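You operate a simulated robot arm through the tools that you are given. There is no shell and no other tool. Be economical: measure what you need, move in short steps, check, and stop when the job is done.

Carry out the task below with a simulated robot arm. There is one attempt and no reset: what you move stays moved.

JOB
Fill the kettle from the water jug to the 2 cup line and boil it.
Fine: lid shut before you switch on, jug back, wait for it to click off. Set down upright: water jug.

The check looks at the end state, three seconds after you hand in, the way a careful person would. Anything else that was tipped, shoved, dropped, spilled or broken makes it a failure. A push-on lid holds only when it is set on centred and level and pressed home; a screw cap is set on level and turned clockwise until tight.

ROBOT AND FRAMES
A 7-joint arm with a two-finger parallel gripper, fixed in place. Base frame: the origin is at the foot of the arm, x ahead of it, y to its left, z up; the work surface is at about z = 0.86. Units: m, rad, N and s.
With the tool pointing down near the work surface it reaches from about 0.1 to 0.88 m from the base axis. Its first joint turns from -2.007 to 2.007 rad. Payload 3.91 kg.
The TCP is the grasp point between the finger pads, 0.03 m short of the fingertips. In the tool frame z runs along the fingers and y along their closing line. Largest opening 0.11 m; finger width 0.02, thickness 0.01; the body of the gripper, 0.048 by 0.112 m, starts 0.055 m behind the TCP.
Orientation is that of the tool frame in the base frame, as a unit quaternion [w, x, y, z]. With the fingers straight down and closing along the base's y, the tool's x points along the base's -x, its y along +y and its z along -z.

CONTROLS
- The arm moves only by the tool servo_tool. Its argument "moves" is a list of rows, each a list of 7 numbers: the turn, a rotation vector about the base's x, y, z in rad, then the shift along the base's x, y, z in cm, then the finger opening in cm, from 0 to 11. In form: [[rx, ry, rz, tx, ty, tz, claw], ...]. A call has 1 to 8 rows; each row is the pose to reach, as a shift and turn from the pose commanded when the call began. A row lasts 0.2 s, in which the tool goes at most 0.05 m and 0.15 rad; a call with a longer step from one row to the next is refused whole, and so is a gripper value outside its range. A pose out of reach is approached as far as the arm can. The call stops where the force on the tool passes 40 N (or 10 N more than at its start, if that is more) or the arm is blocked; 0.2 s more then pass. Each finger travels about 0.153 m/s and halts on what it meets, pressing with about 38 N; the grip force reading is that of the motor and also rises with nothing between the fingers. The clock runs only during rows and for 0.2 s after the last one: add rows that repeat a pose to give the fingers time. The reply holds the time, the measured pose of the TCP, the force on the tool along the base axes, the opening and the grip force, in the units named above and with some noise, with the torque about the TCP (base axes, N m) and any sound that the robot's microphone picked up.
- Cameras (640 x 400 px; columns grow to the right, rows downward): "scene" is fixed at [0.401, -0.4992, 1.7433]; the picture's right is [0.99, -0.16, 0.00], its down [-0.10, -0.63, -0.77] and it looks along [0.12, 0.76, -0.64] (base axes); focal length 342 px, centre (320, 200). "wrist" rides on the gripper at [0.072, 0.017, -0.103] in the tool frame; the picture's right is [-0.23, 0.97, 0.00], its down [-0.76, -0.18, -0.62] and it looks along [-0.61, -0.14, 0.78] (tool axes); focal length 222 px, centre (320, 200). There is no depth. A picture from a camera that has moved, and an enlarged one, comes with that camera's place and axes in the base frame and with its lens.
- camera(camera): a new picture of that camera. No time passes.
- slide_trunk(by): slides the trunk up (or, below 0, down) by that many m; the arm rides with it, the base frame stays. It gives what a move gives, with no picture.
- zoom(camera, box): a new picture of the part [left, top, right, bottom] of that camera's present view, enlarged. No time passes.
- finish_job(): hands the job in; it is judged then, once.

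Go step by step. Nothing tells you positions but the pictures and the camera data: compare them with the known pose of the tool, close in by small moves and look again before you grip or let go. The budget is 120 turns and 64 pictures, counting those below and the enlarged ones. Unless the task says otherwise, let go and move clear before handing in, and close with one line.

The tools are called after "Call:" as a command line: name --pt "numbers of a row" for each row, then --argument value for the rest, lists and objects as JSON in quotes. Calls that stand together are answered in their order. servo_tool: Moves the arm, as the interface text tells. Its arguments: {"type":"object","properties":{"moves":{"type":"array","items":{"type":"array","items":{"type":"number"}}}},"required":["moves"]} The other tools are called the same way: slide_trunk (by) slides the trunk up or down; camera (camera) takes a picture; zoom (camera, box) takes an enlarged picture of a part of a camera's view; finish_job () hands the job in.

At the start:

```text
t: 0.0
tool_pos: [0.4525, 0.1649, 1.4118]
tool_rot: [0.0, 0.0, 1.0, 0.0]
ft_force: [-0.9, -0.1, 0.9]
wrist_torque: [0.0, -0.03, -0.03]
finger_gap: 0.1101
gripper_force: 0.1
trunk travel left (down, up): [-0.925, 0.065]
```

scene: 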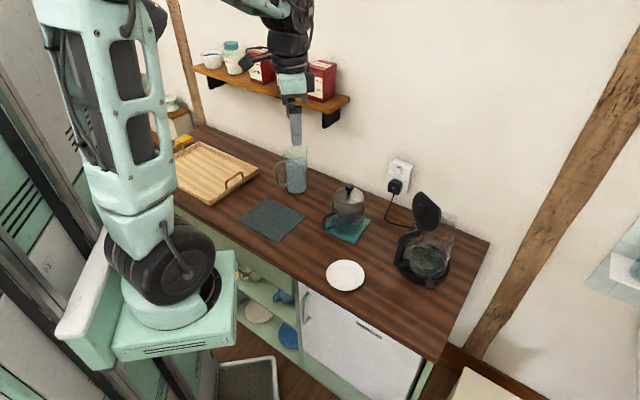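
wrist: 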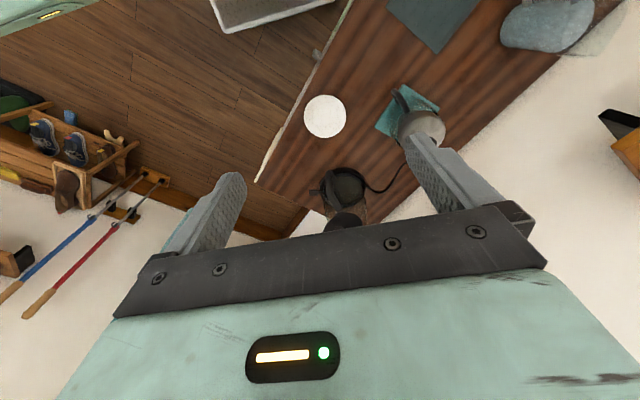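

I see a counter with a jug of water (left), a teapot-like vessel on a teal mat, and a glass kettle with its lid open on the right, corded to a socket. I'll zoom in for detail.

Call:
zoom --camera "scene" --box '[370, 150, 498, 300]'

Call:
zoom --camera "scene" --box '[240, 120, 400, 260]'

```text
2.67 times, centred on (434, 225) of scene
camera zoom: at [0.401, -0.4992, 1.7433], right [0.99, -0.16, 0.0], down [-0.1, -0.63, -0.77], along [0.12, 0.76, -0.64], focal length 913 px, centre (16, 133)
```

zoom: 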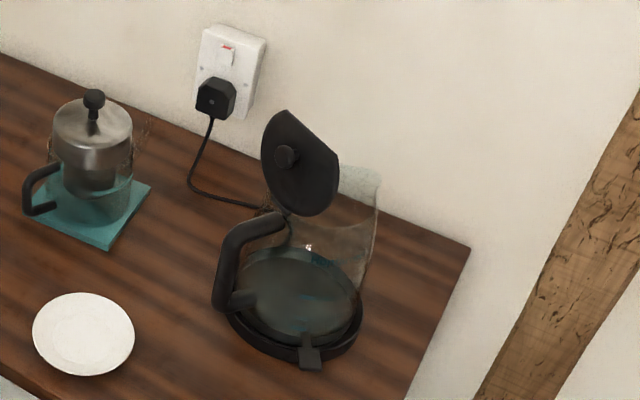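

```text
2.86 times, centred on (320, 190) of scene
camera zoom: at [0.401, -0.4992, 1.7433], right [0.99, -0.16, 0.0], down [-0.1, -0.63, -0.77], along [0.12, 0.76, -0.64], focal length 978 px, centre (320, 229)
```

zoom: 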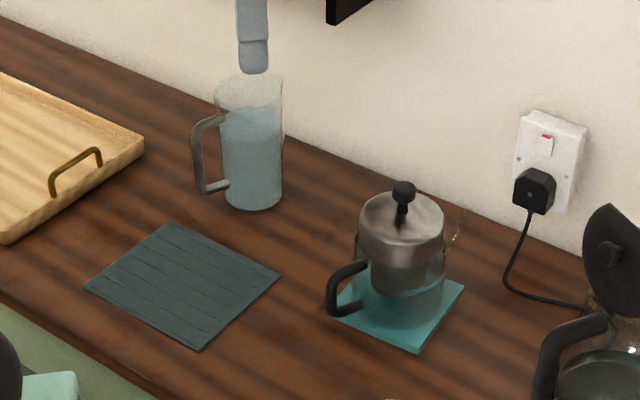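

The kettle stands open at about (0.85, 0.15), with its lid hinge and handle on the -x side. The jug is at about (0.48, 0.64) with its handle toward -x. I'll zoom in harder to find the fill marks, the switch and the jug handle.

Call:
zoom --camera "scene" --box '[392, 185, 472, 295]'

Call:
zoom --camera "scene" --box '[265, 138, 325, 200]'

Call:
servo_tool --pt "0 0 0 3 -2 -2 11" --pt "0 0 0 6 -4 -4 11" --pt "0 0 0 8 -6 -6 11"

```text
3.64 times, centred on (432, 240) of scene
camera zoom: at [0.401, -0.4992, 1.7433], right [0.99, -0.16, 0.0], down [-0.1, -0.63, -0.77], along [0.12, 0.76, -0.64], focal length 1244 px, centre (-87, 54)
```

zoom: 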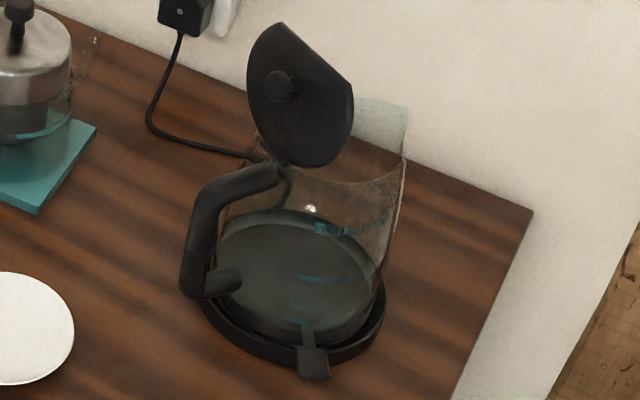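

```text
6.45 times, centred on (295, 169) of scene
camera zoom: at [0.401, -0.4992, 1.7433], right [0.99, -0.16, 0.0], down [-0.1, -0.63, -0.77], along [0.12, 0.76, -0.64], focal length 2208 px, centre (481, 400)
```

zoom: 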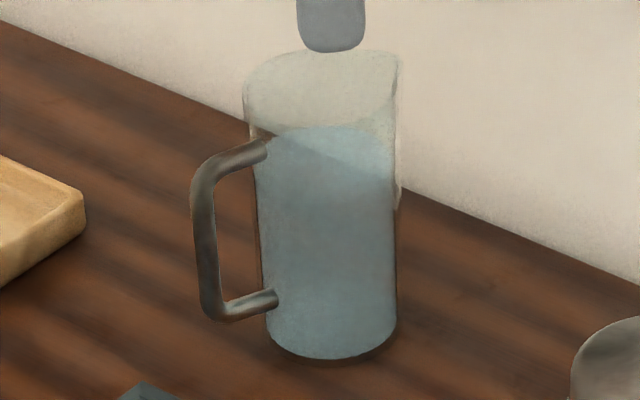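

```text
t: 0.8
tool_pos: [0.5332, 0.1029, 1.3497]
tool_rot: [0.0, 0.0, 1.0, -0.001]
ft_force: [-0.9, 1.0, -0.9]
wrist_torque: [-0.03, -0.03, 0.01]
finger_gap: 0.11
gripper_force: 0.0
trunk travel left (down, up): [-0.925, 0.065]
```

The marks on the kettle look teal and sit on its camera-facing side. I'll look from the wrist.

Call:
camera --camera "wrist"

```text
57 pictures are left
camera wrist: at [0.4591, 0.1207, 1.4527], right [0.23, 0.97, 0.0], down [0.76, -0.18, 0.62], along [0.61, -0.14, -0.78], focal length 222 px, centre (320, 200)
```

wrist: 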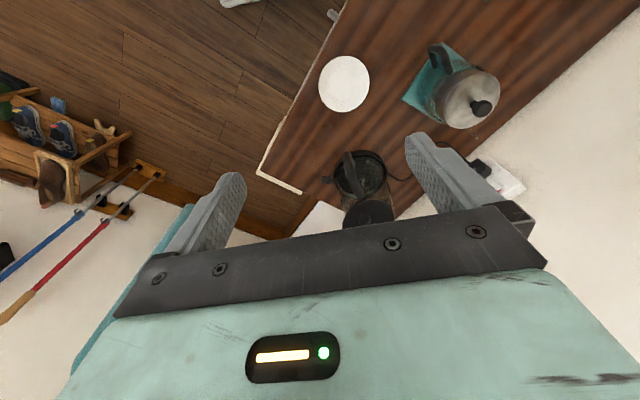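

Call:
zoom --camera "scene" --box '[416, 228, 450, 282]'

Call:
servo_tool --pt "0 0 0.15 3 -3 -2 5" --pt "0 0 0.3 6 -6 -5 0" --pt "0 0 0.45 9 -10 -8 0" --pt "0 0 0.6 12 -14 -11 0" --pt "0 0 0.75 15 -18 -14 0" --pt "0 0 0.9 18 -22 -17 0" --pt "0 0 1.05 21 -26 -18 0" --pt "0 0 1.2 22 -28 -18 0"

Call:
camera --camera "wrist"

```text
7.41 times, centred on (433, 255) of scene
camera zoom: at [0.401, -0.4992, 1.7433], right [0.99, -0.16, 0.0], down [-0.1, -0.63, -0.77], along [0.12, 0.76, -0.64], focal length 2535 px, centre (-517, -207)
```

zoom: 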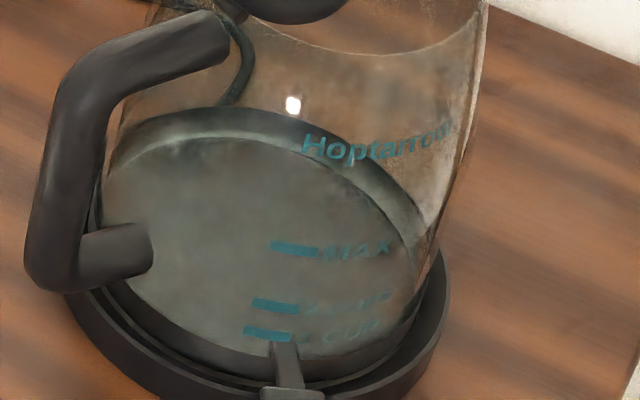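

```text
refused: row 2 steps farther than a row can; nothing moved
```

```text
55 pictures are left
camera wrist: at [0.4591, 0.1207, 1.4527], right [0.23, 0.97, 0.0], down [0.76, -0.18, 0.62], along [0.61, -0.14, -0.78], focal length 222 px, centre (320, 200)
```

wrist: 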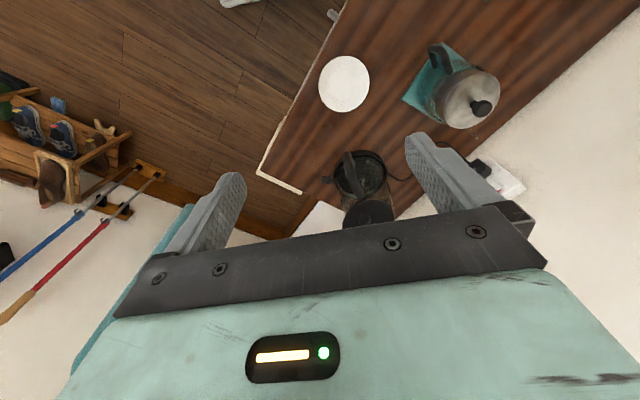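

The marks are legible in tight zoom: MAX plus two lower marks. I'll zoom in once more to read the lower two.

Call:
zoom --camera "scene" --box '[427, 257, 440, 277]'

```text
16.00 times, centred on (434, 267) of scene
camera zoom: at [0.401, -0.4992, 1.7433], right [0.99, -0.16, 0.0], down [-0.1, -0.63, -0.77], along [0.12, 0.76, -0.64], focal length 5476 px, centre (-1496, -872)
```

zoom: 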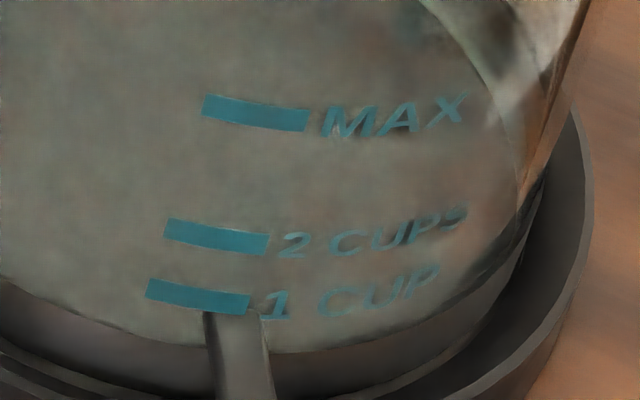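

"2 CUPS" is the middle line, and the kettle looks empty. Next I'll swing toward the jug, yawing so the wrist camera looks along +y.

Call:
servo_tool --pt "0 0 0.15 -0.5 4 -1 11" --pt "0 0 0.3 -1 8 -2 11" --pt "0 0 0.45 -2 12 -4 11" --pt "0 0 0.6 -3 16 -5 11" --pt "0 0 0.75 -3 20 -6 11" --pt "0 0 0.9 -4 24 -7 11" --pt "0 0 1.05 -5 28 -8 11" --pt "0 0 1.2 -5 30 -9 11"

Call:
servo_tool --pt "0 0 0.15 0 0 0 11" --pt "0 0 0.3 0 0 0 11" --pt "0 0 0.371 0 0 0 11"

Call:
camera --camera "wrist"

```text
t: 2.6
tool_pos: [0.4846, 0.4046, 1.261]
tool_rot: [0.0, -0.566, 0.824, 0.0]
ft_force: [-0.3, -0.3, 0.3]
wrist_torque: [0.03, -0.02, 0.03]
finger_gap: 0.1098
gripper_force: 0.0
trunk travel left (down, up): [-0.925, 0.065]
```

```text
t: 3.4
tool_pos: [0.4844, 0.4042, 1.2612]
tool_rot: [0.0, 0.708, -0.706, 0.0]
ft_force: [-0.8, -0.5, 0.3]
wrist_torque: [0.01, -0.01, 0.02]
finger_gap: 0.1101
gripper_force: 0.2
trunk travel left (down, up): [-0.925, 0.065]
```

```text
53 pictures are left
camera wrist: at [0.4645, 0.3328, 1.3633], right [-0.97, 0.23, 0.0], down [0.18, 0.76, 0.62], along [0.14, 0.61, -0.78], focal length 222 px, centre (320, 200)
```

wrist: 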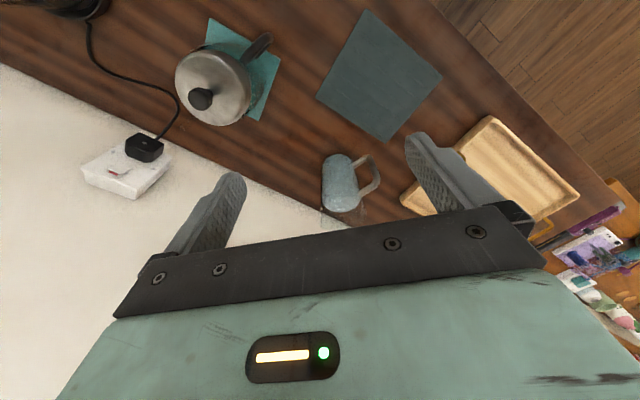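

Call:
zoom --camera "wrist" --box '[300, 140, 396, 220]'

```text
5.00 times, centred on (348, 180) of wrist
camera zoom: at [0.4645, 0.3328, 1.3633], right [-0.97, 0.23, 0.0], down [0.18, 0.76, 0.62], along [0.14, 0.61, -0.78], focal length 1111 px, centre (180, 300)
```

zoom: 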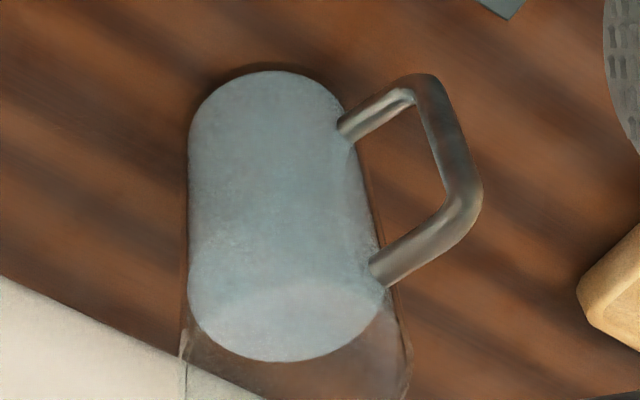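

Jug centre is about (0.483, 0.633), its handle points toward ~207°, and its height is about 0.20 m. I plan to come in along roughly +y tilted 28° below horizontal, passing one finger through the handle loop at mid-height. First I orient the tool at a stand-off.

Call:
servo_tool --pt "0 0 0.087 0 0 0 10.6"

Call:
servo_tool --pt "0.135 0.012 0 0.2 1 -2.5 10.6" --pt "0.27 0.0235 0 0.4 2 -5 10.6" --pt "0.404 0.035 0 0.6 3 -8 10.6" --pt "0.539 0.047 0 0.8 4 -11 10.6" --pt "0.674 0.059 0 1 5 -14 10.6" --pt "0.808 0.071 0 1.1 6 -17 10.6" --pt "0.943 0.082 0 1.1 7.5 -20 10.6" --pt "1.078 0.094 0 1.1 8 -22.5 10.6"

Call:
camera --camera "scene"

Call:
camera --camera "wrist"

```text
t: 3.8
tool_pos: [0.4828, 0.4042, 1.2623]
tool_rot: [0.001, 0.738, -0.675, -0.001]
ft_force: [0.0, 0.7, 0.1]
wrist_torque: [0.01, 0.01, -0.03]
finger_gap: 0.1059
gripper_force: 0.1
trunk travel left (down, up): [-0.925, 0.065]
```

```text
t: 5.6
tool_pos: [0.4919, 0.4865, 1.0381]
tool_rot: [-0.349, 0.632, -0.578, -0.38]
ft_force: [-0.5, 1.0, -0.5]
wrist_torque: [0.0, 0.0, -0.03]
finger_gap: 0.1059
gripper_force: 0.1
trunk travel left (down, up): [-0.925, 0.065]
```

```text
51 pictures are left
```

scene: 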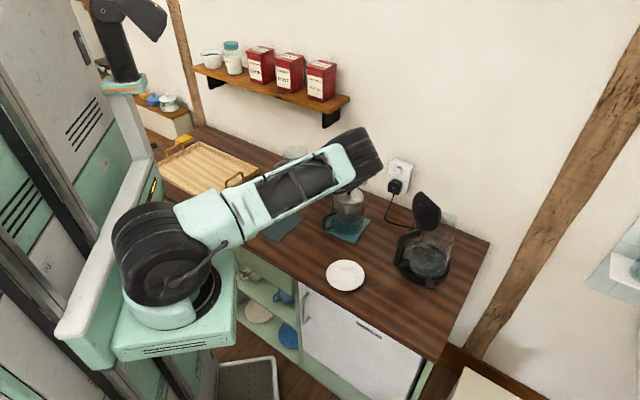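

```text
50 pictures are left
camera wrist: at [0.4844, 0.3606, 1.0208], right [-0.98, 0.02, 0.2], down [0.19, -0.18, 0.96], along [0.06, 0.98, 0.17], focal length 222 px, centre (320, 200)
```

wrist: 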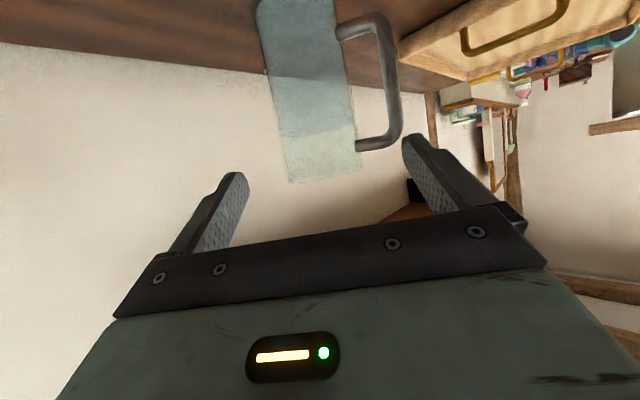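

The wrist view confirms the jug axis is at x≈0.488 and the handle loop spans z 0.91–1.00. The bar's inner face is about 7.5 cm left of the axis, so there's a good 1 cm clearance each side. I'll slide straight in.

Call:
servo_tool --pt "0 0 0 -0.1 3.2 -1.8 10.6" --pt "0 0 0 -0.1 6.2 -3.5 10.6" --pt "0 0 0 -0.2 9 -5.1 10.6"

Call:
camera --camera "wrist"

```text
t: 6.4
tool_pos: [0.4909, 0.574, 0.9829]
tool_rot: [-0.348, 0.632, -0.578, -0.38]
ft_force: [0.0, -0.7, 0.1]
wrist_torque: [-0.01, 0.0, -0.01]
finger_gap: 0.1057
gripper_force: 0.0
trunk travel left (down, up): [-0.925, 0.065]
```

```text
49 pictures are left
camera wrist: at [0.4844, 0.4486, 0.968], right [-0.98, 0.02, 0.2], down [0.19, -0.18, 0.97], along [0.06, 0.98, 0.17], focal length 222 px, centre (320, 200)
```

wrist: 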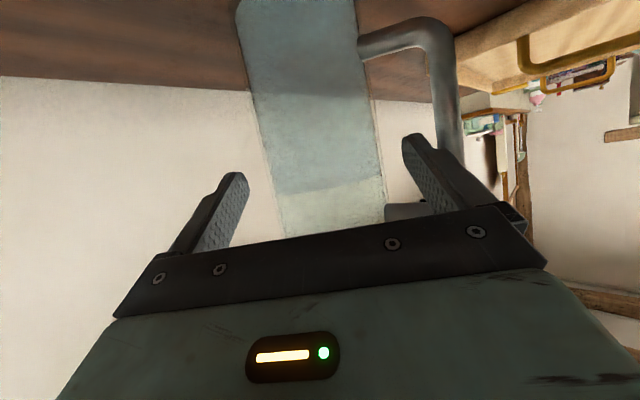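

Call:
servo_tool --pt "0 0 0 -0.15 2 -1 10.6" --pt "0 0 0 -0.3 3.8 -1.9 10.6"

Call:
camera --camera "wrist"

Call:
zoom --camera "scene" --box '[260, 115, 390, 215]'

```text
t: 7.0
tool_pos: [0.4951, 0.6133, 0.9675]
tool_rot: [-0.351, 0.631, -0.579, -0.378]
ft_force: [0.9, 0.1, 0.9]
wrist_torque: [0.0, 0.0, 0.02]
finger_gap: 0.106
gripper_force: 0.1
trunk travel left (down, up): [-0.925, 0.065]
```

```text
48 pictures are left
camera wrist: at [0.4868, 0.4877, 0.9516], right [-0.98, 0.03, 0.2], down [0.19, -0.18, 0.97], along [0.06, 0.98, 0.17], focal length 222 px, centre (320, 200)
```

wrist: 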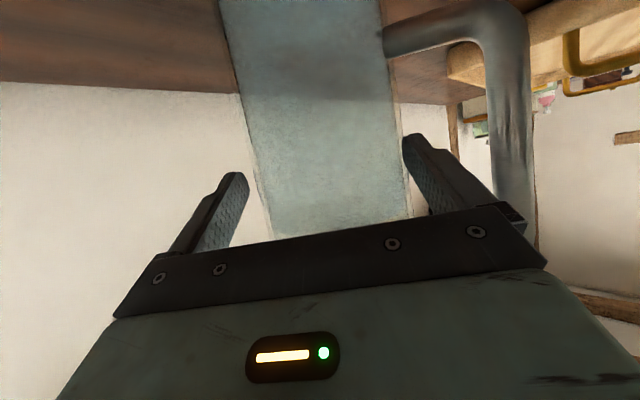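

```text
4.00 times, centred on (325, 165) of scene
camera zoom: at [0.401, -0.4992, 1.7433], right [0.99, -0.16, 0.0], down [-0.1, -0.63, -0.77], along [0.12, 0.76, -0.64], focal length 1369 px, centre (300, 340)
```

zoom: 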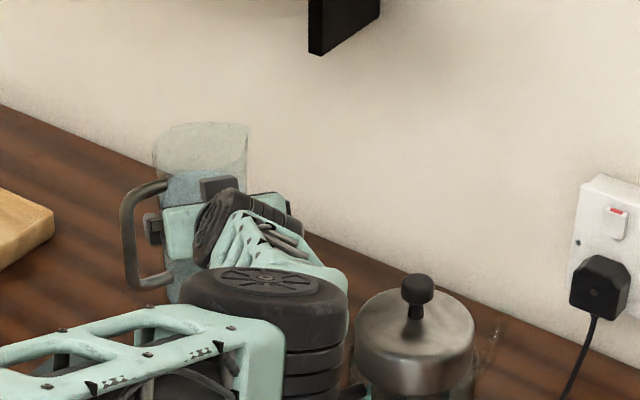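

The fingers straddle the jug with one inside the handle loop, but x reads about 7 mm off the command. I'll let it settle and correct.

Call:
servo_tool --pt "0 0 0 0 0 0 10.6" --pt "0 0 0 -0.2 0 0 10.6"

```text
t: 7.6
tool_pos: [0.4851, 0.6137, 0.9627]
tool_rot: [-0.346, 0.632, -0.58, -0.38]
ft_force: [1.0, 0.4, -0.5]
wrist_torque: [0.01, 0.04, -0.02]
finger_gap: 0.1056
gripper_force: 0.1
trunk travel left (down, up): [-0.925, 0.065]
```

Now it's settled at x 0.485. Closing on the jug.

Call:
servo_tool --pt "0 0 0 0.1 0 0 9.4" --pt "0 0 0 0.1 0 0 8.6" --pt "0 0 0 0.1 0 0 7" --pt "0 0 0 0.1 0 0 5" --pt "0 0 0 0.1 0 0 5"

```text
t: 8.8
tool_pos: [0.4881, 0.6133, 0.965]
tool_rot: [-0.348, 0.632, -0.58, -0.379]
ft_force: [-0.4, -0.8, 0.2]
wrist_torque: [-0.08, 0.06, 0.06]
finger_gap: 0.0896
gripper_force: 38.2
trunk travel left (down, up): [-0.925, 0.065]
```

Gripped (0.0896 m, 38 N). Lift a few cm and check.

Call:
servo_tool --pt "0 0 0 0 0 1.5 4" --pt "0 0 0 0 -0.5 4 4" --pt "0 0 0 0 -1 7 4" --pt "0 0 0 0 -2 10 4" --pt "0 0 0 0 -2 10 4"

Call:
zoom --camera "scene" --box '[220, 70, 420, 230]'

```text
t: 10.0
tool_pos: [0.4873, 0.5944, 1.0666]
tool_rot: [-0.348, 0.631, -0.581, -0.378]
ft_force: [-0.6, 0.0, -10.8]
wrist_torque: [-0.07, -0.15, 0.01]
finger_gap: 0.0899
gripper_force: 37.8
trunk travel left (down, up): [-0.925, 0.065]
```

```text
2.50 times, centred on (320, 150) of scene
camera zoom: at [0.401, -0.4992, 1.7433], right [0.99, -0.16, 0.0], down [-0.1, -0.63, -0.77], along [0.12, 0.76, -0.64], focal length 856 px, centre (320, 325)
```

zoom: 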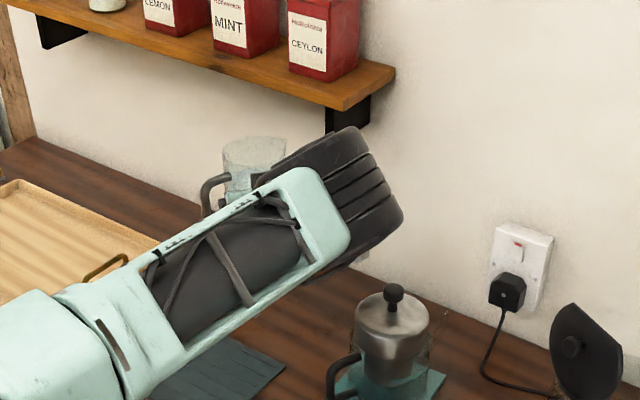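

Jug is in the hand (about 1.1 kg total). I carry it up and away from the wall, yawing clockwise in moderate steps so it ends up beside the kettle with the spout toward -y.

Call:
servo_tool --pt "0 0 -0.1 0.2 -2 2.5 4" --pt "0 0 -0.22 0.5 -4.5 5 4" --pt "0 0 -0.35 1 -7 7.5 4" --pt "0 0 -0.48 1.5 -9.5 10 4" --pt "0 0 -0.61 2 -12 12.5 4" --pt "0 0 -0.74 2.5 -14 15 4" --pt "0 0 -0.87 3 -16 17 4" --pt "0 0 -0.98 3.3 -17.4 18.3 4"

Call:
camera --camera "scene"

```text
t: 11.8
tool_pos: [0.5206, 0.4182, 1.2505]
tool_rot: [0.485, -0.285, 0.809, 0.171]
ft_force: [-0.4, -0.8, -10.8]
wrist_torque: [-0.19, 0.0, -0.02]
finger_gap: 0.0897
gripper_force: 37.7
trunk travel left (down, up): [-0.925, 0.065]
```

```text
45 pictures are left
```

scene: 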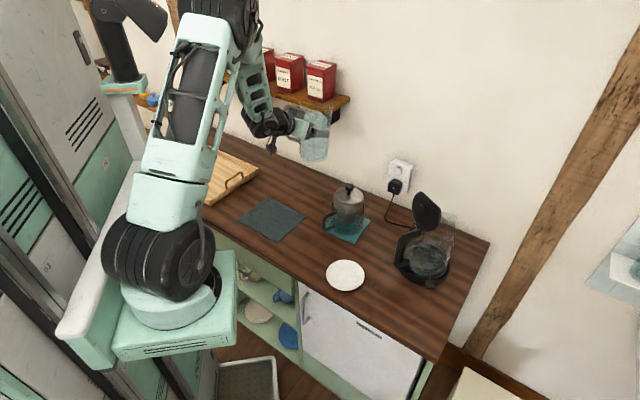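

Call:
servo_tool --pt "0 0 -0.12 3 -1.2 0.5 4" --pt "0 0 -0.26 7 -2.5 1 4" --pt "0 0 -0.4 11.5 -4 1.5 4" --pt "0 0 -0.54 16 -5.5 1.5 4" --pt "0 0 -0.68 20.5 -7 1.5 4" --pt "0 0 -0.82 25 -8.5 1 4" --pt "0 0 -0.95 29 -9.5 0.5 4" --pt "0 0 -1.06 32.3 -10 0 4"

Call:
camera --camera "scene"

Call:
camera --camera "wrist"

```text
t: 13.6
tool_pos: [0.8434, 0.317, 1.2471]
tool_rot: [0.505, 0.162, 0.842, -0.099]
ft_force: [0.0, -0.9, -10.4]
wrist_torque: [-0.1, 0.15, 0.04]
finger_gap: 0.0895
gripper_force: 38.3
trunk travel left (down, up): [-0.925, 0.065]
```

```text
44 pictures are left
```

scene: 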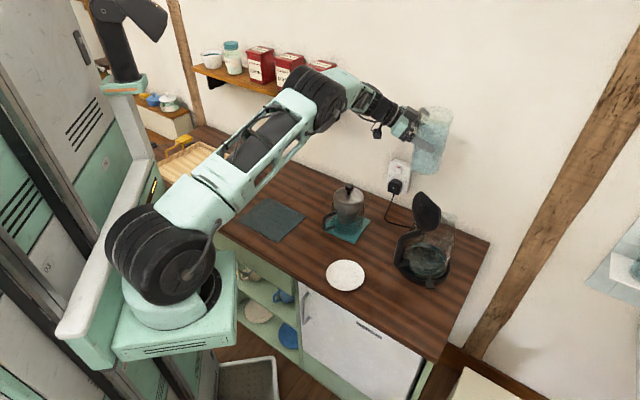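

```text
43 pictures are left
camera wrist: at [0.7318, 0.3797, 1.2304], right [0.46, 0.86, 0.2], down [-0.24, -0.09, 0.97], along [0.85, -0.5, 0.17], focal length 222 px, centre (320, 200)
```

wrist: 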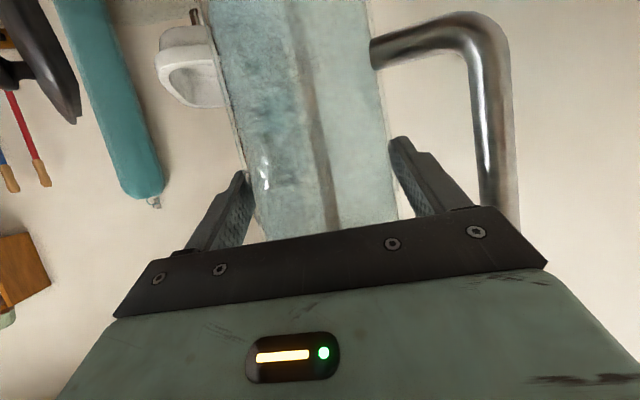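

Everything is holding. I'll tilt toward -y to about 43°, below the spill angle, while moving in, then look.

Call:
servo_tool --pt "0.1 0 0 0 0 0 4" --pt "0.24 0 0 0 0 0 4" --pt "0.38 0 0 0 0 -1 4" --pt "0.52 0 0 0 -0.5 -2 4" --pt "0.64 0 0 0 -1 -3 4" --pt "0.75 0 0 0 -1.7 -5 4" --pt "0.75 0 0 0 -1.7 -5 4"

Call:
zoom --camera "scene" --box '[350, 90, 510, 290]'

Call:
camera --camera "wrist"

```text
t: 15.2
tool_pos: [0.8426, 0.3023, 1.1992]
tool_rot: [0.41, 0.337, 0.819, 0.217]
ft_force: [-0.5, 0.7, -11.1]
wrist_torque: [-0.23, 0.15, 0.01]
finger_gap: 0.0895
gripper_force: 38.1
trunk travel left (down, up): [-0.925, 0.065]
```

```text
2.00 times, centred on (430, 190) of scene
camera zoom: at [0.401, -0.4992, 1.7433], right [0.99, -0.16, 0.0], down [-0.1, -0.63, -0.77], along [0.12, 0.76, -0.64], focal length 684 px, centre (100, 220)
```

zoom: 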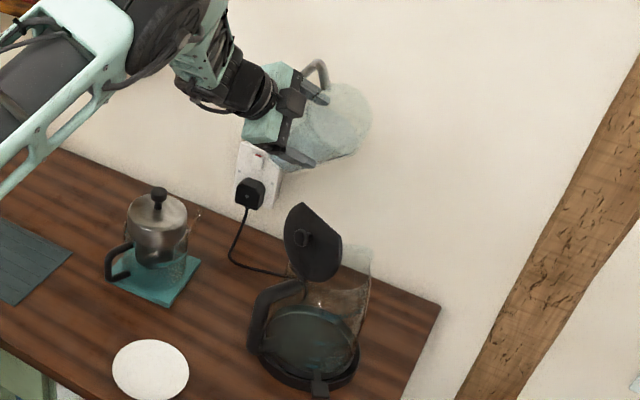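

```text
41 pictures are left
camera wrist: at [0.7303, 0.3596, 1.23], right [0.46, 0.49, 0.74], down [-0.24, -0.73, 0.64], along [0.85, -0.48, -0.22], focal length 222 px, centre (320, 200)
```

wrist: 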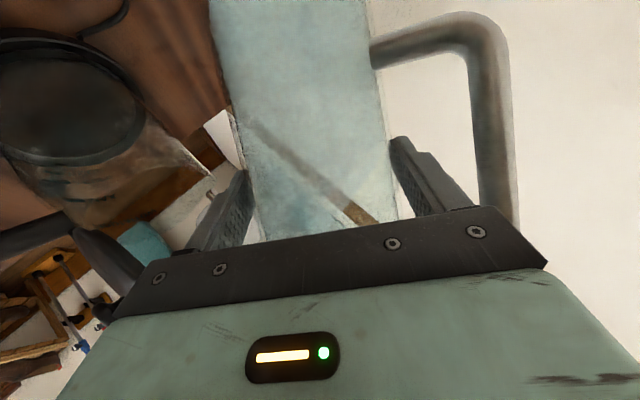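

The geometry matches: predicted lip (0.86, 0.20, 1.23) versus the observed lip. I move the lip over the kettle mouth and tip to around 52°.

Call:
servo_tool --pt "0.03 0 0 0 -1 -2 4" --pt "0.08 0 0 0 -2 -4 4" --pt "0.14 0 0 0 -2.7 -6 4" --pt "0.18 0 0 0 -2.7 -6 4" --pt "0.18 0 0 0 -2.7 -6 4"

Call:
zoom --camera "scene" --box '[390, 130, 480, 290]'

```text
t: 16.4
tool_pos: [0.8423, 0.2776, 1.1394]
tool_rot: [0.378, 0.372, 0.797, 0.29]
ft_force: [-1.0, 1.0, -9.7]
wrist_torque: [-0.24, 0.15, -0.01]
finger_gap: 0.0897
gripper_force: 38.2
trunk travel left (down, up): [-0.925, 0.065]
```

```text
2.50 times, centred on (435, 210) of scene
camera zoom: at [0.401, -0.4992, 1.7433], right [0.99, -0.16, 0.0], down [-0.1, -0.63, -0.77], along [0.12, 0.76, -0.64], focal length 856 px, centre (32, 175)
```

zoom: 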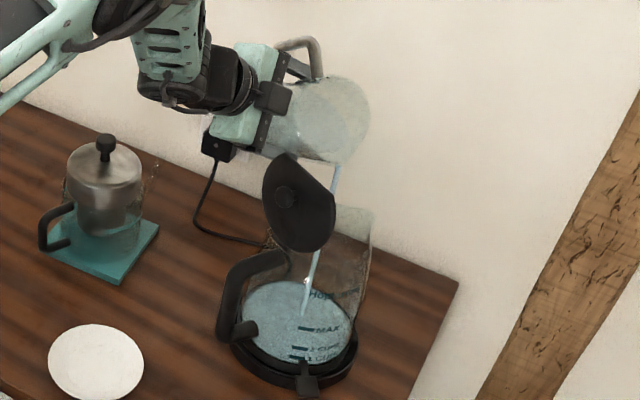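

Water is flowing into the kettle. I continue tilting in small increments and watch the level.

Call:
servo_tool --pt "0.04 0 0 0 0 0.5 4" --pt "0.08 0 0 0 0 1 4" --pt "0.08 0 0 0 0 1 4"

Call:
zoom --camera "scene" --box '[412, 215, 460, 285]'

```text
t: 17.2
tool_pos: [0.8447, 0.275, 1.1505]
tool_rot: [0.363, 0.387, 0.784, 0.322]
ft_force: [1.1, 0.3, -9.2]
wrist_torque: [-0.27, 0.11, 0.0]
finger_gap: 0.0898
gripper_force: 37.8
trunk travel left (down, up): [-0.925, 0.065]
```

```text
5.71 times, centred on (436, 250) of scene
camera zoom: at [0.401, -0.4992, 1.7433], right [0.99, -0.16, 0.0], down [-0.1, -0.63, -0.77], along [0.12, 0.76, -0.64], focal length 1956 px, centre (-343, -86)
```

zoom: 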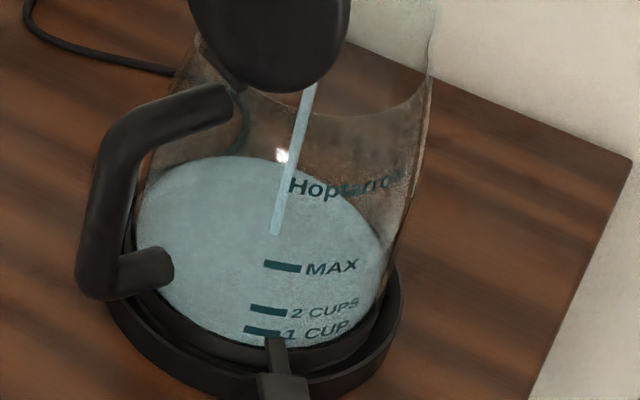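

Call:
servo_tool --pt "0.04 0 0 0 0 0.4 4" --pt "0.08 0 0 0 0 0.8 4" --pt "0.08 0 0 0 0 0.8 4" --pt "0.08 0 0 0 0 0.8 4"

Call:
zoom --camera "scene" --box '[416, 245, 450, 282]'

```text
t: 18.2
tool_pos: [0.844, 0.2752, 1.1571]
tool_rot: [0.347, 0.402, 0.771, 0.352]
ft_force: [0.4, -1.1, -9.2]
wrist_torque: [-0.22, 0.16, -0.01]
finger_gap: 0.0897
gripper_force: 37.7
trunk travel left (down, up): [-0.925, 0.065]
```

```text
10.81 times, centred on (433, 264) of scene
camera zoom: at [0.401, -0.4992, 1.7433], right [0.99, -0.16, 0.0], down [-0.1, -0.63, -0.77], along [0.12, 0.76, -0.64], focal length 3700 px, centre (-902, -486)
```

zoom: 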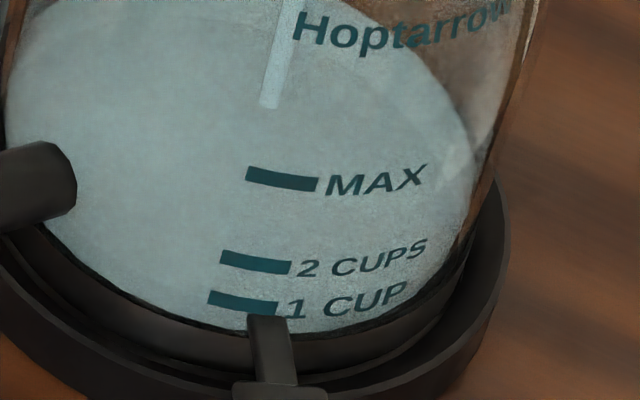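

Call:
servo_tool --pt "0.04 0 0 0 0 0.4 4" --pt "0.08 0 0 0 0 0.8 4" --pt "0.08 0 0 0 0 0.8 4" --pt "0.08 0 0 0 0 0.8 4" --pt "0.08 0 0 0 0 0.8 4"

Call:
zoom --camera "scene" --box '[412, 215, 460, 285]'

```text
t: 19.4
tool_pos: [0.8426, 0.275, 1.164]
tool_rot: [0.332, 0.415, 0.756, 0.383]
ft_force: [0.3, -0.4, -7.4]
wrist_torque: [-0.22, 0.11, 0.02]
finger_gap: 0.0897
gripper_force: 38.0
trunk travel left (down, up): [-0.925, 0.065]
```

```text
5.71 times, centred on (436, 250) of scene
camera zoom: at [0.401, -0.4992, 1.7433], right [0.99, -0.16, 0.0], down [-0.1, -0.63, -0.77], along [0.12, 0.76, -0.64], focal length 1956 px, centre (-343, -86)
```

zoom: 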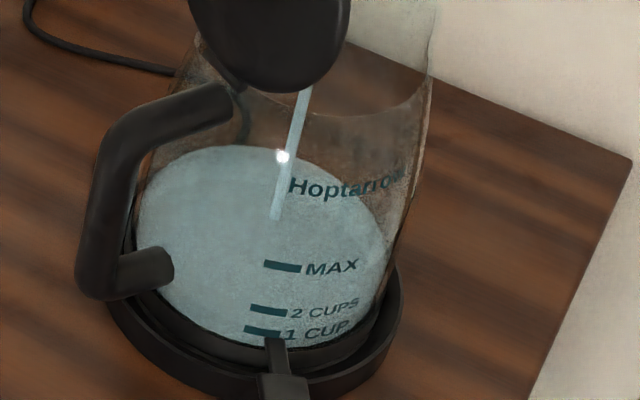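

Call:
zoom --camera "scene" --box '[421, 254, 445, 279]'

```text
16.00 times, centred on (433, 266) of scene
camera zoom: at [0.401, -0.4992, 1.7433], right [0.99, -0.16, 0.0], down [-0.1, -0.63, -0.77], along [0.12, 0.76, -0.64], focal length 5476 px, centre (-1488, -864)
```

zoom: 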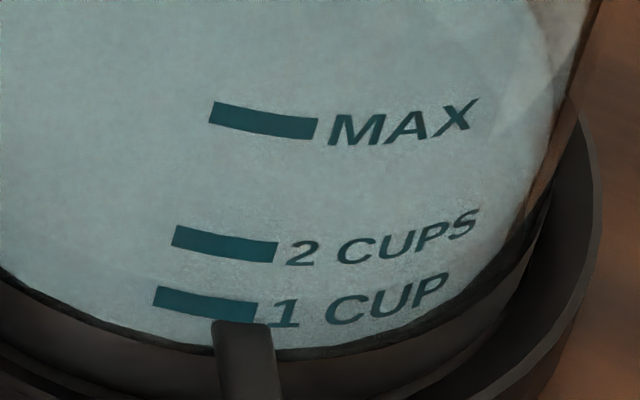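

The back edge of the water surface is at row 145 in the zoom. From the mark rows I expect about row 120 at the 2-cup line, so I pour a bit more.

Call:
servo_tool --pt "0.04 0 0 0 0 0.4 4" --pt "0.08 0 0 0 0 0.8 4" --pt "0.12 0 0 0 0 1.2 4" --pt "0.12 0 0 0 0 1.2 4" --pt "0.12 0 0 0 0 1.2 4"

Call:
zoom --camera "scene" --box '[412, 215, 460, 285]'

```text
t: 20.6
tool_pos: [0.8429, 0.2754, 1.1763]
tool_rot: [0.306, 0.434, 0.731, 0.428]
ft_force: [-0.6, -0.3, -6.5]
wrist_torque: [-0.19, 0.11, 0.01]
finger_gap: 0.0895
gripper_force: 38.3
trunk travel left (down, up): [-0.925, 0.065]
```

```text
5.71 times, centred on (436, 250) of scene
camera zoom: at [0.401, -0.4992, 1.7433], right [0.99, -0.16, 0.0], down [-0.1, -0.63, -0.77], along [0.12, 0.76, -0.64], focal length 1956 px, centre (-343, -86)
```

zoom: 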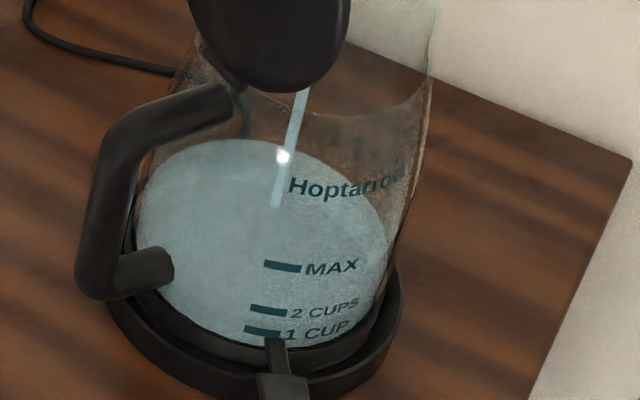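

Call:
zoom --camera "scene" --box '[421, 254, 445, 279]'

```text
16.00 times, centred on (433, 266) of scene
camera zoom: at [0.401, -0.4992, 1.7433], right [0.99, -0.16, 0.0], down [-0.1, -0.63, -0.77], along [0.12, 0.76, -0.64], focal length 5476 px, centre (-1488, -864)
```

zoom: 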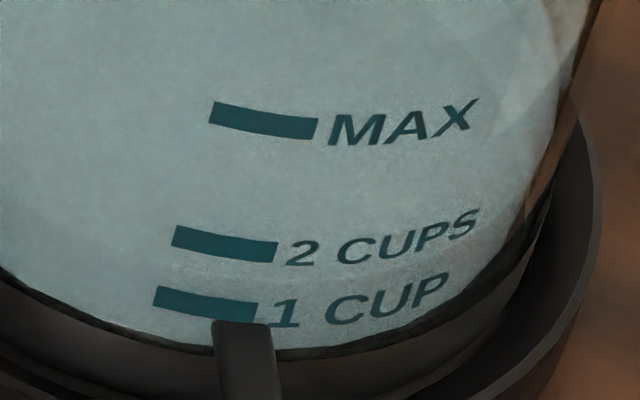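

I see a faint waterline between the 1- and 2-cup marks, about 1.4 cups. Continuing in a smaller step.

Call:
servo_tool --pt "0.03 0 0 0 0 0.3 4" --pt "0.06 0 0 0 0 0.6 4" --pt "0.06 0 0 0 0 0.6 4" --pt "0.06 0 0 0 0 0.6 4"

Call:
zoom --camera "scene" --box '[412, 230, 460, 282]'

```text
t: 21.6
tool_pos: [0.8444, 0.2753, 1.1817]
tool_rot: [0.293, 0.443, 0.718, 0.449]
ft_force: [0.3, -0.5, -5.8]
wrist_torque: [-0.14, 0.08, -0.01]
finger_gap: 0.0895
gripper_force: 38.8
trunk travel left (down, up): [-0.925, 0.065]
```

```text
7.69 times, centred on (436, 256) of scene
camera zoom: at [0.401, -0.4992, 1.7433], right [0.99, -0.16, 0.0], down [-0.1, -0.63, -0.77], along [0.12, 0.76, -0.64], focal length 2633 px, centre (-572, -231)
```

zoom: 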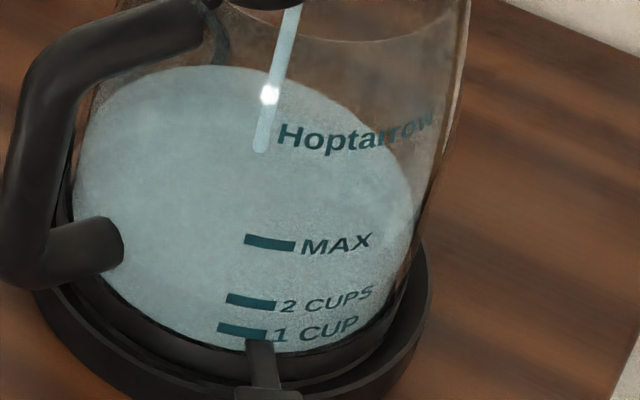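

I pause the pour by tilting back a little, to weigh the jug and check the level calmly.

Call:
servo_tool --pt "-0.08 0 0 0 0 -0.7 4" --pt "-0.18 0 0 0 0 -1.4 4" --pt "-0.18 0 0 0 0 -1.4 4"

Call:
servo_tool --pt "0 0 0 0 0 0 4"

Call:
servo_tool --pt "0 0 0 0 0 0 4"

Call:
servo_tool --pt "0 0 0 0 0 0 4"

Call:
zoom --camera "scene" --box '[412, 230, 460, 282]'

Call:
zoom --camera "scene" --box '[424, 258, 444, 276]'

```text
t: 22.4
tool_pos: [0.8423, 0.2759, 1.1687]
tool_rot: [0.332, 0.414, 0.756, 0.383]
ft_force: [0.1, 1.0, -6.2]
wrist_torque: [-0.19, 0.08, 0.0]
finger_gap: 0.0893
gripper_force: 37.8
trunk travel left (down, up): [-0.925, 0.065]
```

```text
t: 22.8
tool_pos: [0.8436, 0.2755, 1.1686]
tool_rot: [0.332, 0.415, 0.756, 0.382]
ft_force: [0.5, 0.2, -6.2]
wrist_torque: [-0.15, 0.13, -0.04]
finger_gap: 0.0896
gripper_force: 37.5
trunk travel left (down, up): [-0.925, 0.065]
```

```text
t: 23.2
tool_pos: [0.8436, 0.2747, 1.1691]
tool_rot: [0.332, 0.415, 0.756, 0.383]
ft_force: [-0.9, 0.4, -6.8]
wrist_torque: [-0.17, 0.11, 0.01]
finger_gap: 0.0896
gripper_force: 37.9
trunk travel left (down, up): [-0.925, 0.065]
```

```text
t: 23.6
tool_pos: [0.8426, 0.2754, 1.1686]
tool_rot: [0.332, 0.415, 0.756, 0.382]
ft_force: [0.6, 0.1, -6.9]
wrist_torque: [-0.17, 0.12, 0.0]
finger_gap: 0.0896
gripper_force: 37.8
trunk travel left (down, up): [-0.925, 0.065]
```

```text
7.69 times, centred on (436, 256) of scene
camera zoom: at [0.401, -0.4992, 1.7433], right [0.99, -0.16, 0.0], down [-0.1, -0.63, -0.77], along [0.12, 0.76, -0.64], focal length 2633 px, centre (-572, -231)
```

zoom: 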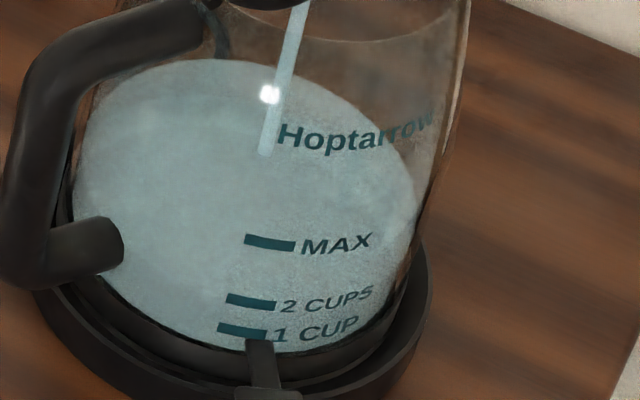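

```text
16.00 times, centred on (434, 267) of scene
camera zoom: at [0.401, -0.4992, 1.7433], right [0.99, -0.16, 0.0], down [-0.1, -0.63, -0.77], along [0.12, 0.76, -0.64], focal length 5476 px, centre (-1504, -872)
```

zoom: 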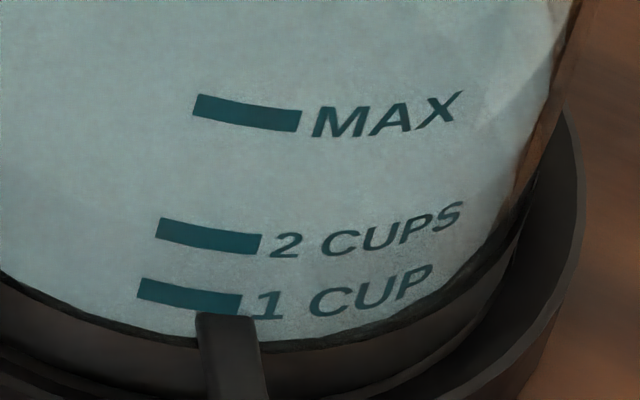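

The stream is still running even at this angle, so I tilt back more to stop it fully before judging.

Call:
servo_tool --pt "-0.12 0 0 0 0 -1.0 4" --pt "-0.24 0 0 0 0 -1.8 4" --pt "-0.36 0 0 0 0 -2.4 4"

Call:
zoom --camera "scene" --box '[412, 230, 460, 282]'

Call:
zoom --camera "scene" --box '[426, 261, 440, 275]'

```text
t: 24.4
tool_pos: [0.845, 0.2755, 1.145]
tool_rot: [0.4, 0.349, 0.813, 0.241]
ft_force: [0.0, -1.6, -6.0]
wrist_torque: [-0.11, 0.09, -0.01]
finger_gap: 0.0896
gripper_force: 38.2
trunk travel left (down, up): [-0.925, 0.065]
```

```text
7.69 times, centred on (436, 256) of scene
camera zoom: at [0.401, -0.4992, 1.7433], right [0.99, -0.16, 0.0], down [-0.1, -0.63, -0.77], along [0.12, 0.76, -0.64], focal length 2633 px, centre (-572, -231)
```

zoom: 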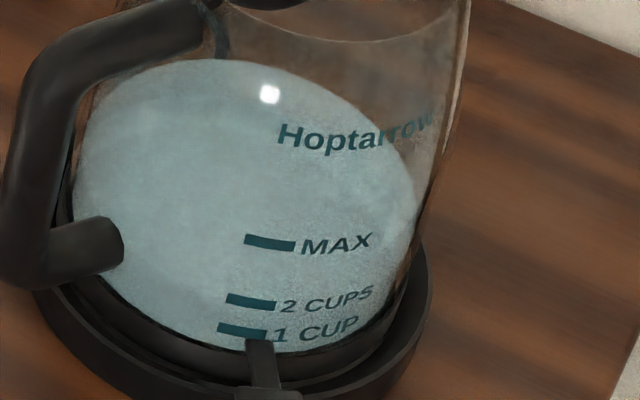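

```text
16.00 times, centred on (433, 268) of scene
camera zoom: at [0.401, -0.4992, 1.7433], right [0.99, -0.16, 0.0], down [-0.1, -0.63, -0.77], along [0.12, 0.76, -0.64], focal length 5476 px, centre (-1488, -888)
```

zoom: 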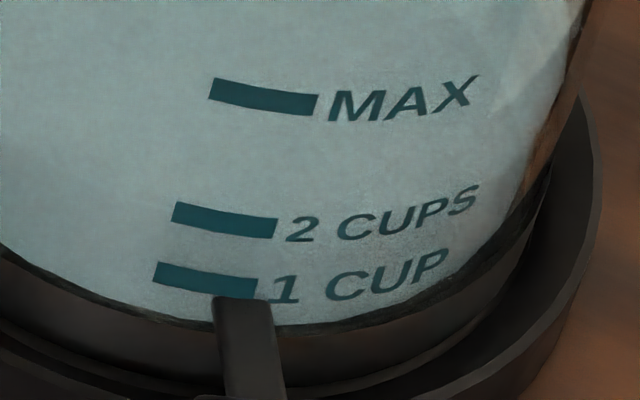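

The flow has stopped. My ellipse estimate puts the level at about 1.7 cups, and I'll measure the surface outline more precisely before topping up.

Call:
zoom --camera "scene" --box '[402, 235, 450, 265]'

```text
13.33 times, centred on (426, 250) of scene
camera zoom: at [0.401, -0.4992, 1.7433], right [0.99, -0.16, 0.0], down [-0.1, -0.63, -0.77], along [0.12, 0.76, -0.64], focal length 4563 px, centre (-1093, -467)
```

zoom: 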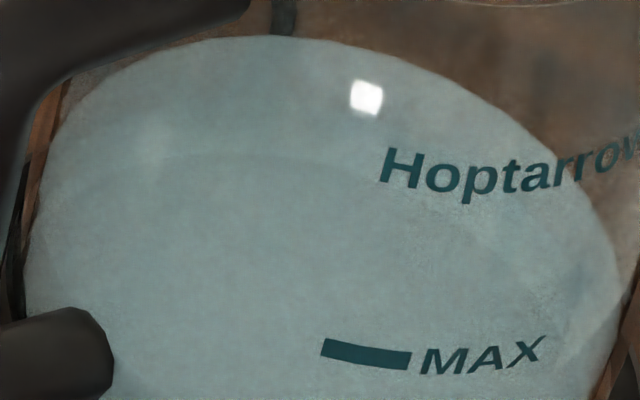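

The level is about 1.7 cups, so a little more is needed. Target top edge is row ~20 in this same view, currently 36.

Call:
servo_tool --pt "0.14 0 0 0 0 0.8 4" --pt "0.28 0 0 0 0 1.7 4" --pt "0.39 0 0 0 0 2.5 4" --pt "0.4 0 0 0 0 2.6 4" --pt "0.4 0 0 0 0 2.6 4"

Call:
zoom --camera "scene" --box '[402, 235, 450, 265]'

```text
t: 25.6
tool_pos: [0.8435, 0.2746, 1.1728]
tool_rot: [0.324, 0.422, 0.747, 0.398]
ft_force: [0.0, 1.0, -5.3]
wrist_torque: [-0.14, 0.11, 0.05]
finger_gap: 0.0875
gripper_force: 38.2
trunk travel left (down, up): [-0.925, 0.065]
```

```text
13.33 times, centred on (426, 250) of scene
camera zoom: at [0.401, -0.4992, 1.7433], right [0.99, -0.16, 0.0], down [-0.1, -0.63, -0.77], along [0.12, 0.76, -0.64], focal length 4563 px, centre (-1093, -467)
```

zoom: 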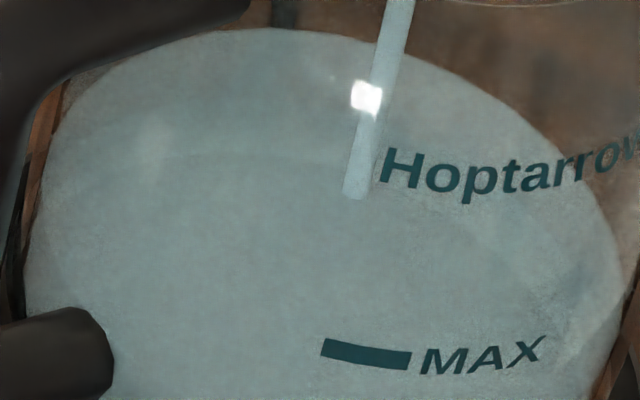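

Row 28 now. A short hold, then tilt back right away. The gap reading moved 2 mm, so I'll check the grip too.

Call:
servo_tool --pt "0 0 0 0 0 0 2" --pt "0 0 0 0 0 0 2" --pt "-0.14 0 0 0 0 -1 2" --pt "-0.28 0 0 0 0 -1.8 2" --pt "-0.42 0 0 0 0 -2.6 2" --pt "-0.5 0 0 0 0 -2.9 2"

Call:
zoom --camera "scene" --box '[402, 235, 450, 265]'

Call:
zoom --camera "scene" --box '[384, 120, 464, 280]'

```text
t: 27.0
tool_pos: [0.8448, 0.2769, 1.1438]
tool_rot: [0.417, 0.328, 0.824, 0.2]
ft_force: [-0.6, 0.2, -6.0]
wrist_torque: [-0.12, 0.14, 0.03]
finger_gap: 0.0874
gripper_force: 38.1
trunk travel left (down, up): [-0.925, 0.065]
```

```text
13.33 times, centred on (426, 250) of scene
camera zoom: at [0.401, -0.4992, 1.7433], right [0.99, -0.16, 0.0], down [-0.1, -0.63, -0.77], along [0.12, 0.76, -0.64], focal length 4563 px, centre (-1093, -467)
```

zoom: 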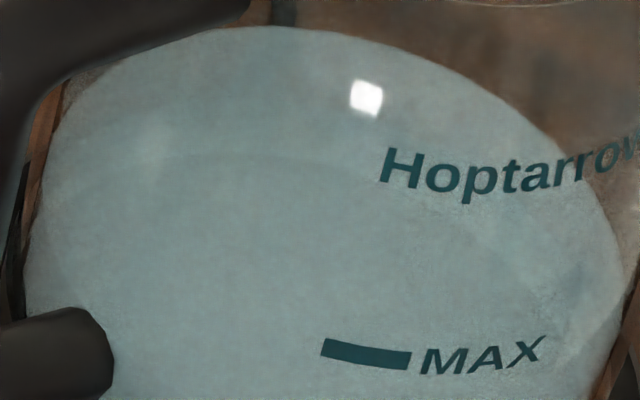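

```text
2.50 times, centred on (424, 200) of scene
camera zoom: at [0.401, -0.4992, 1.7433], right [0.99, -0.16, 0.0], down [-0.1, -0.63, -0.77], along [0.12, 0.76, -0.64], focal length 856 px, centre (60, 200)
```

zoom: 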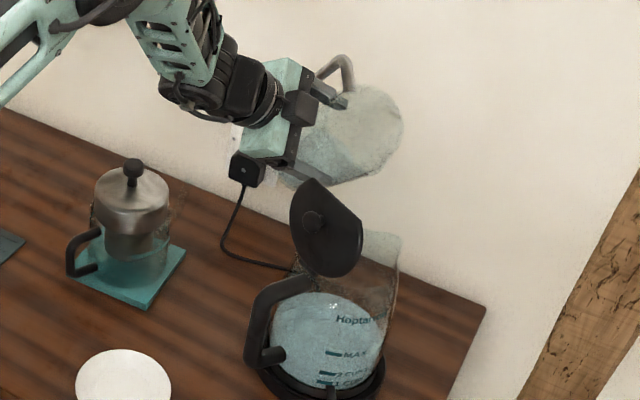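

Call:
zoom --camera "scene" --box '[421, 254, 445, 279]'

```text
16.00 times, centred on (433, 266) of scene
camera zoom: at [0.401, -0.4992, 1.7433], right [0.99, -0.16, 0.0], down [-0.1, -0.63, -0.77], along [0.12, 0.76, -0.64], focal length 5476 px, centre (-1488, -864)
```

zoom: 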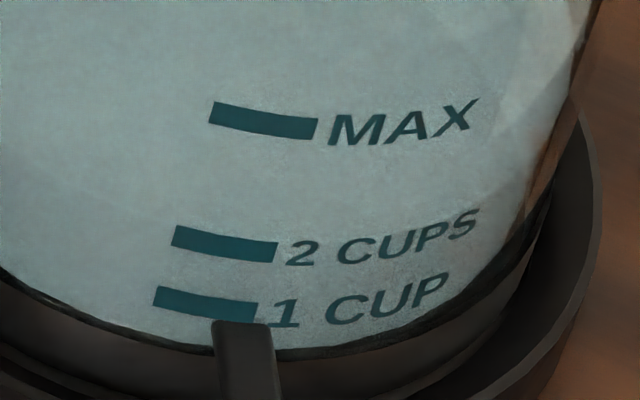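

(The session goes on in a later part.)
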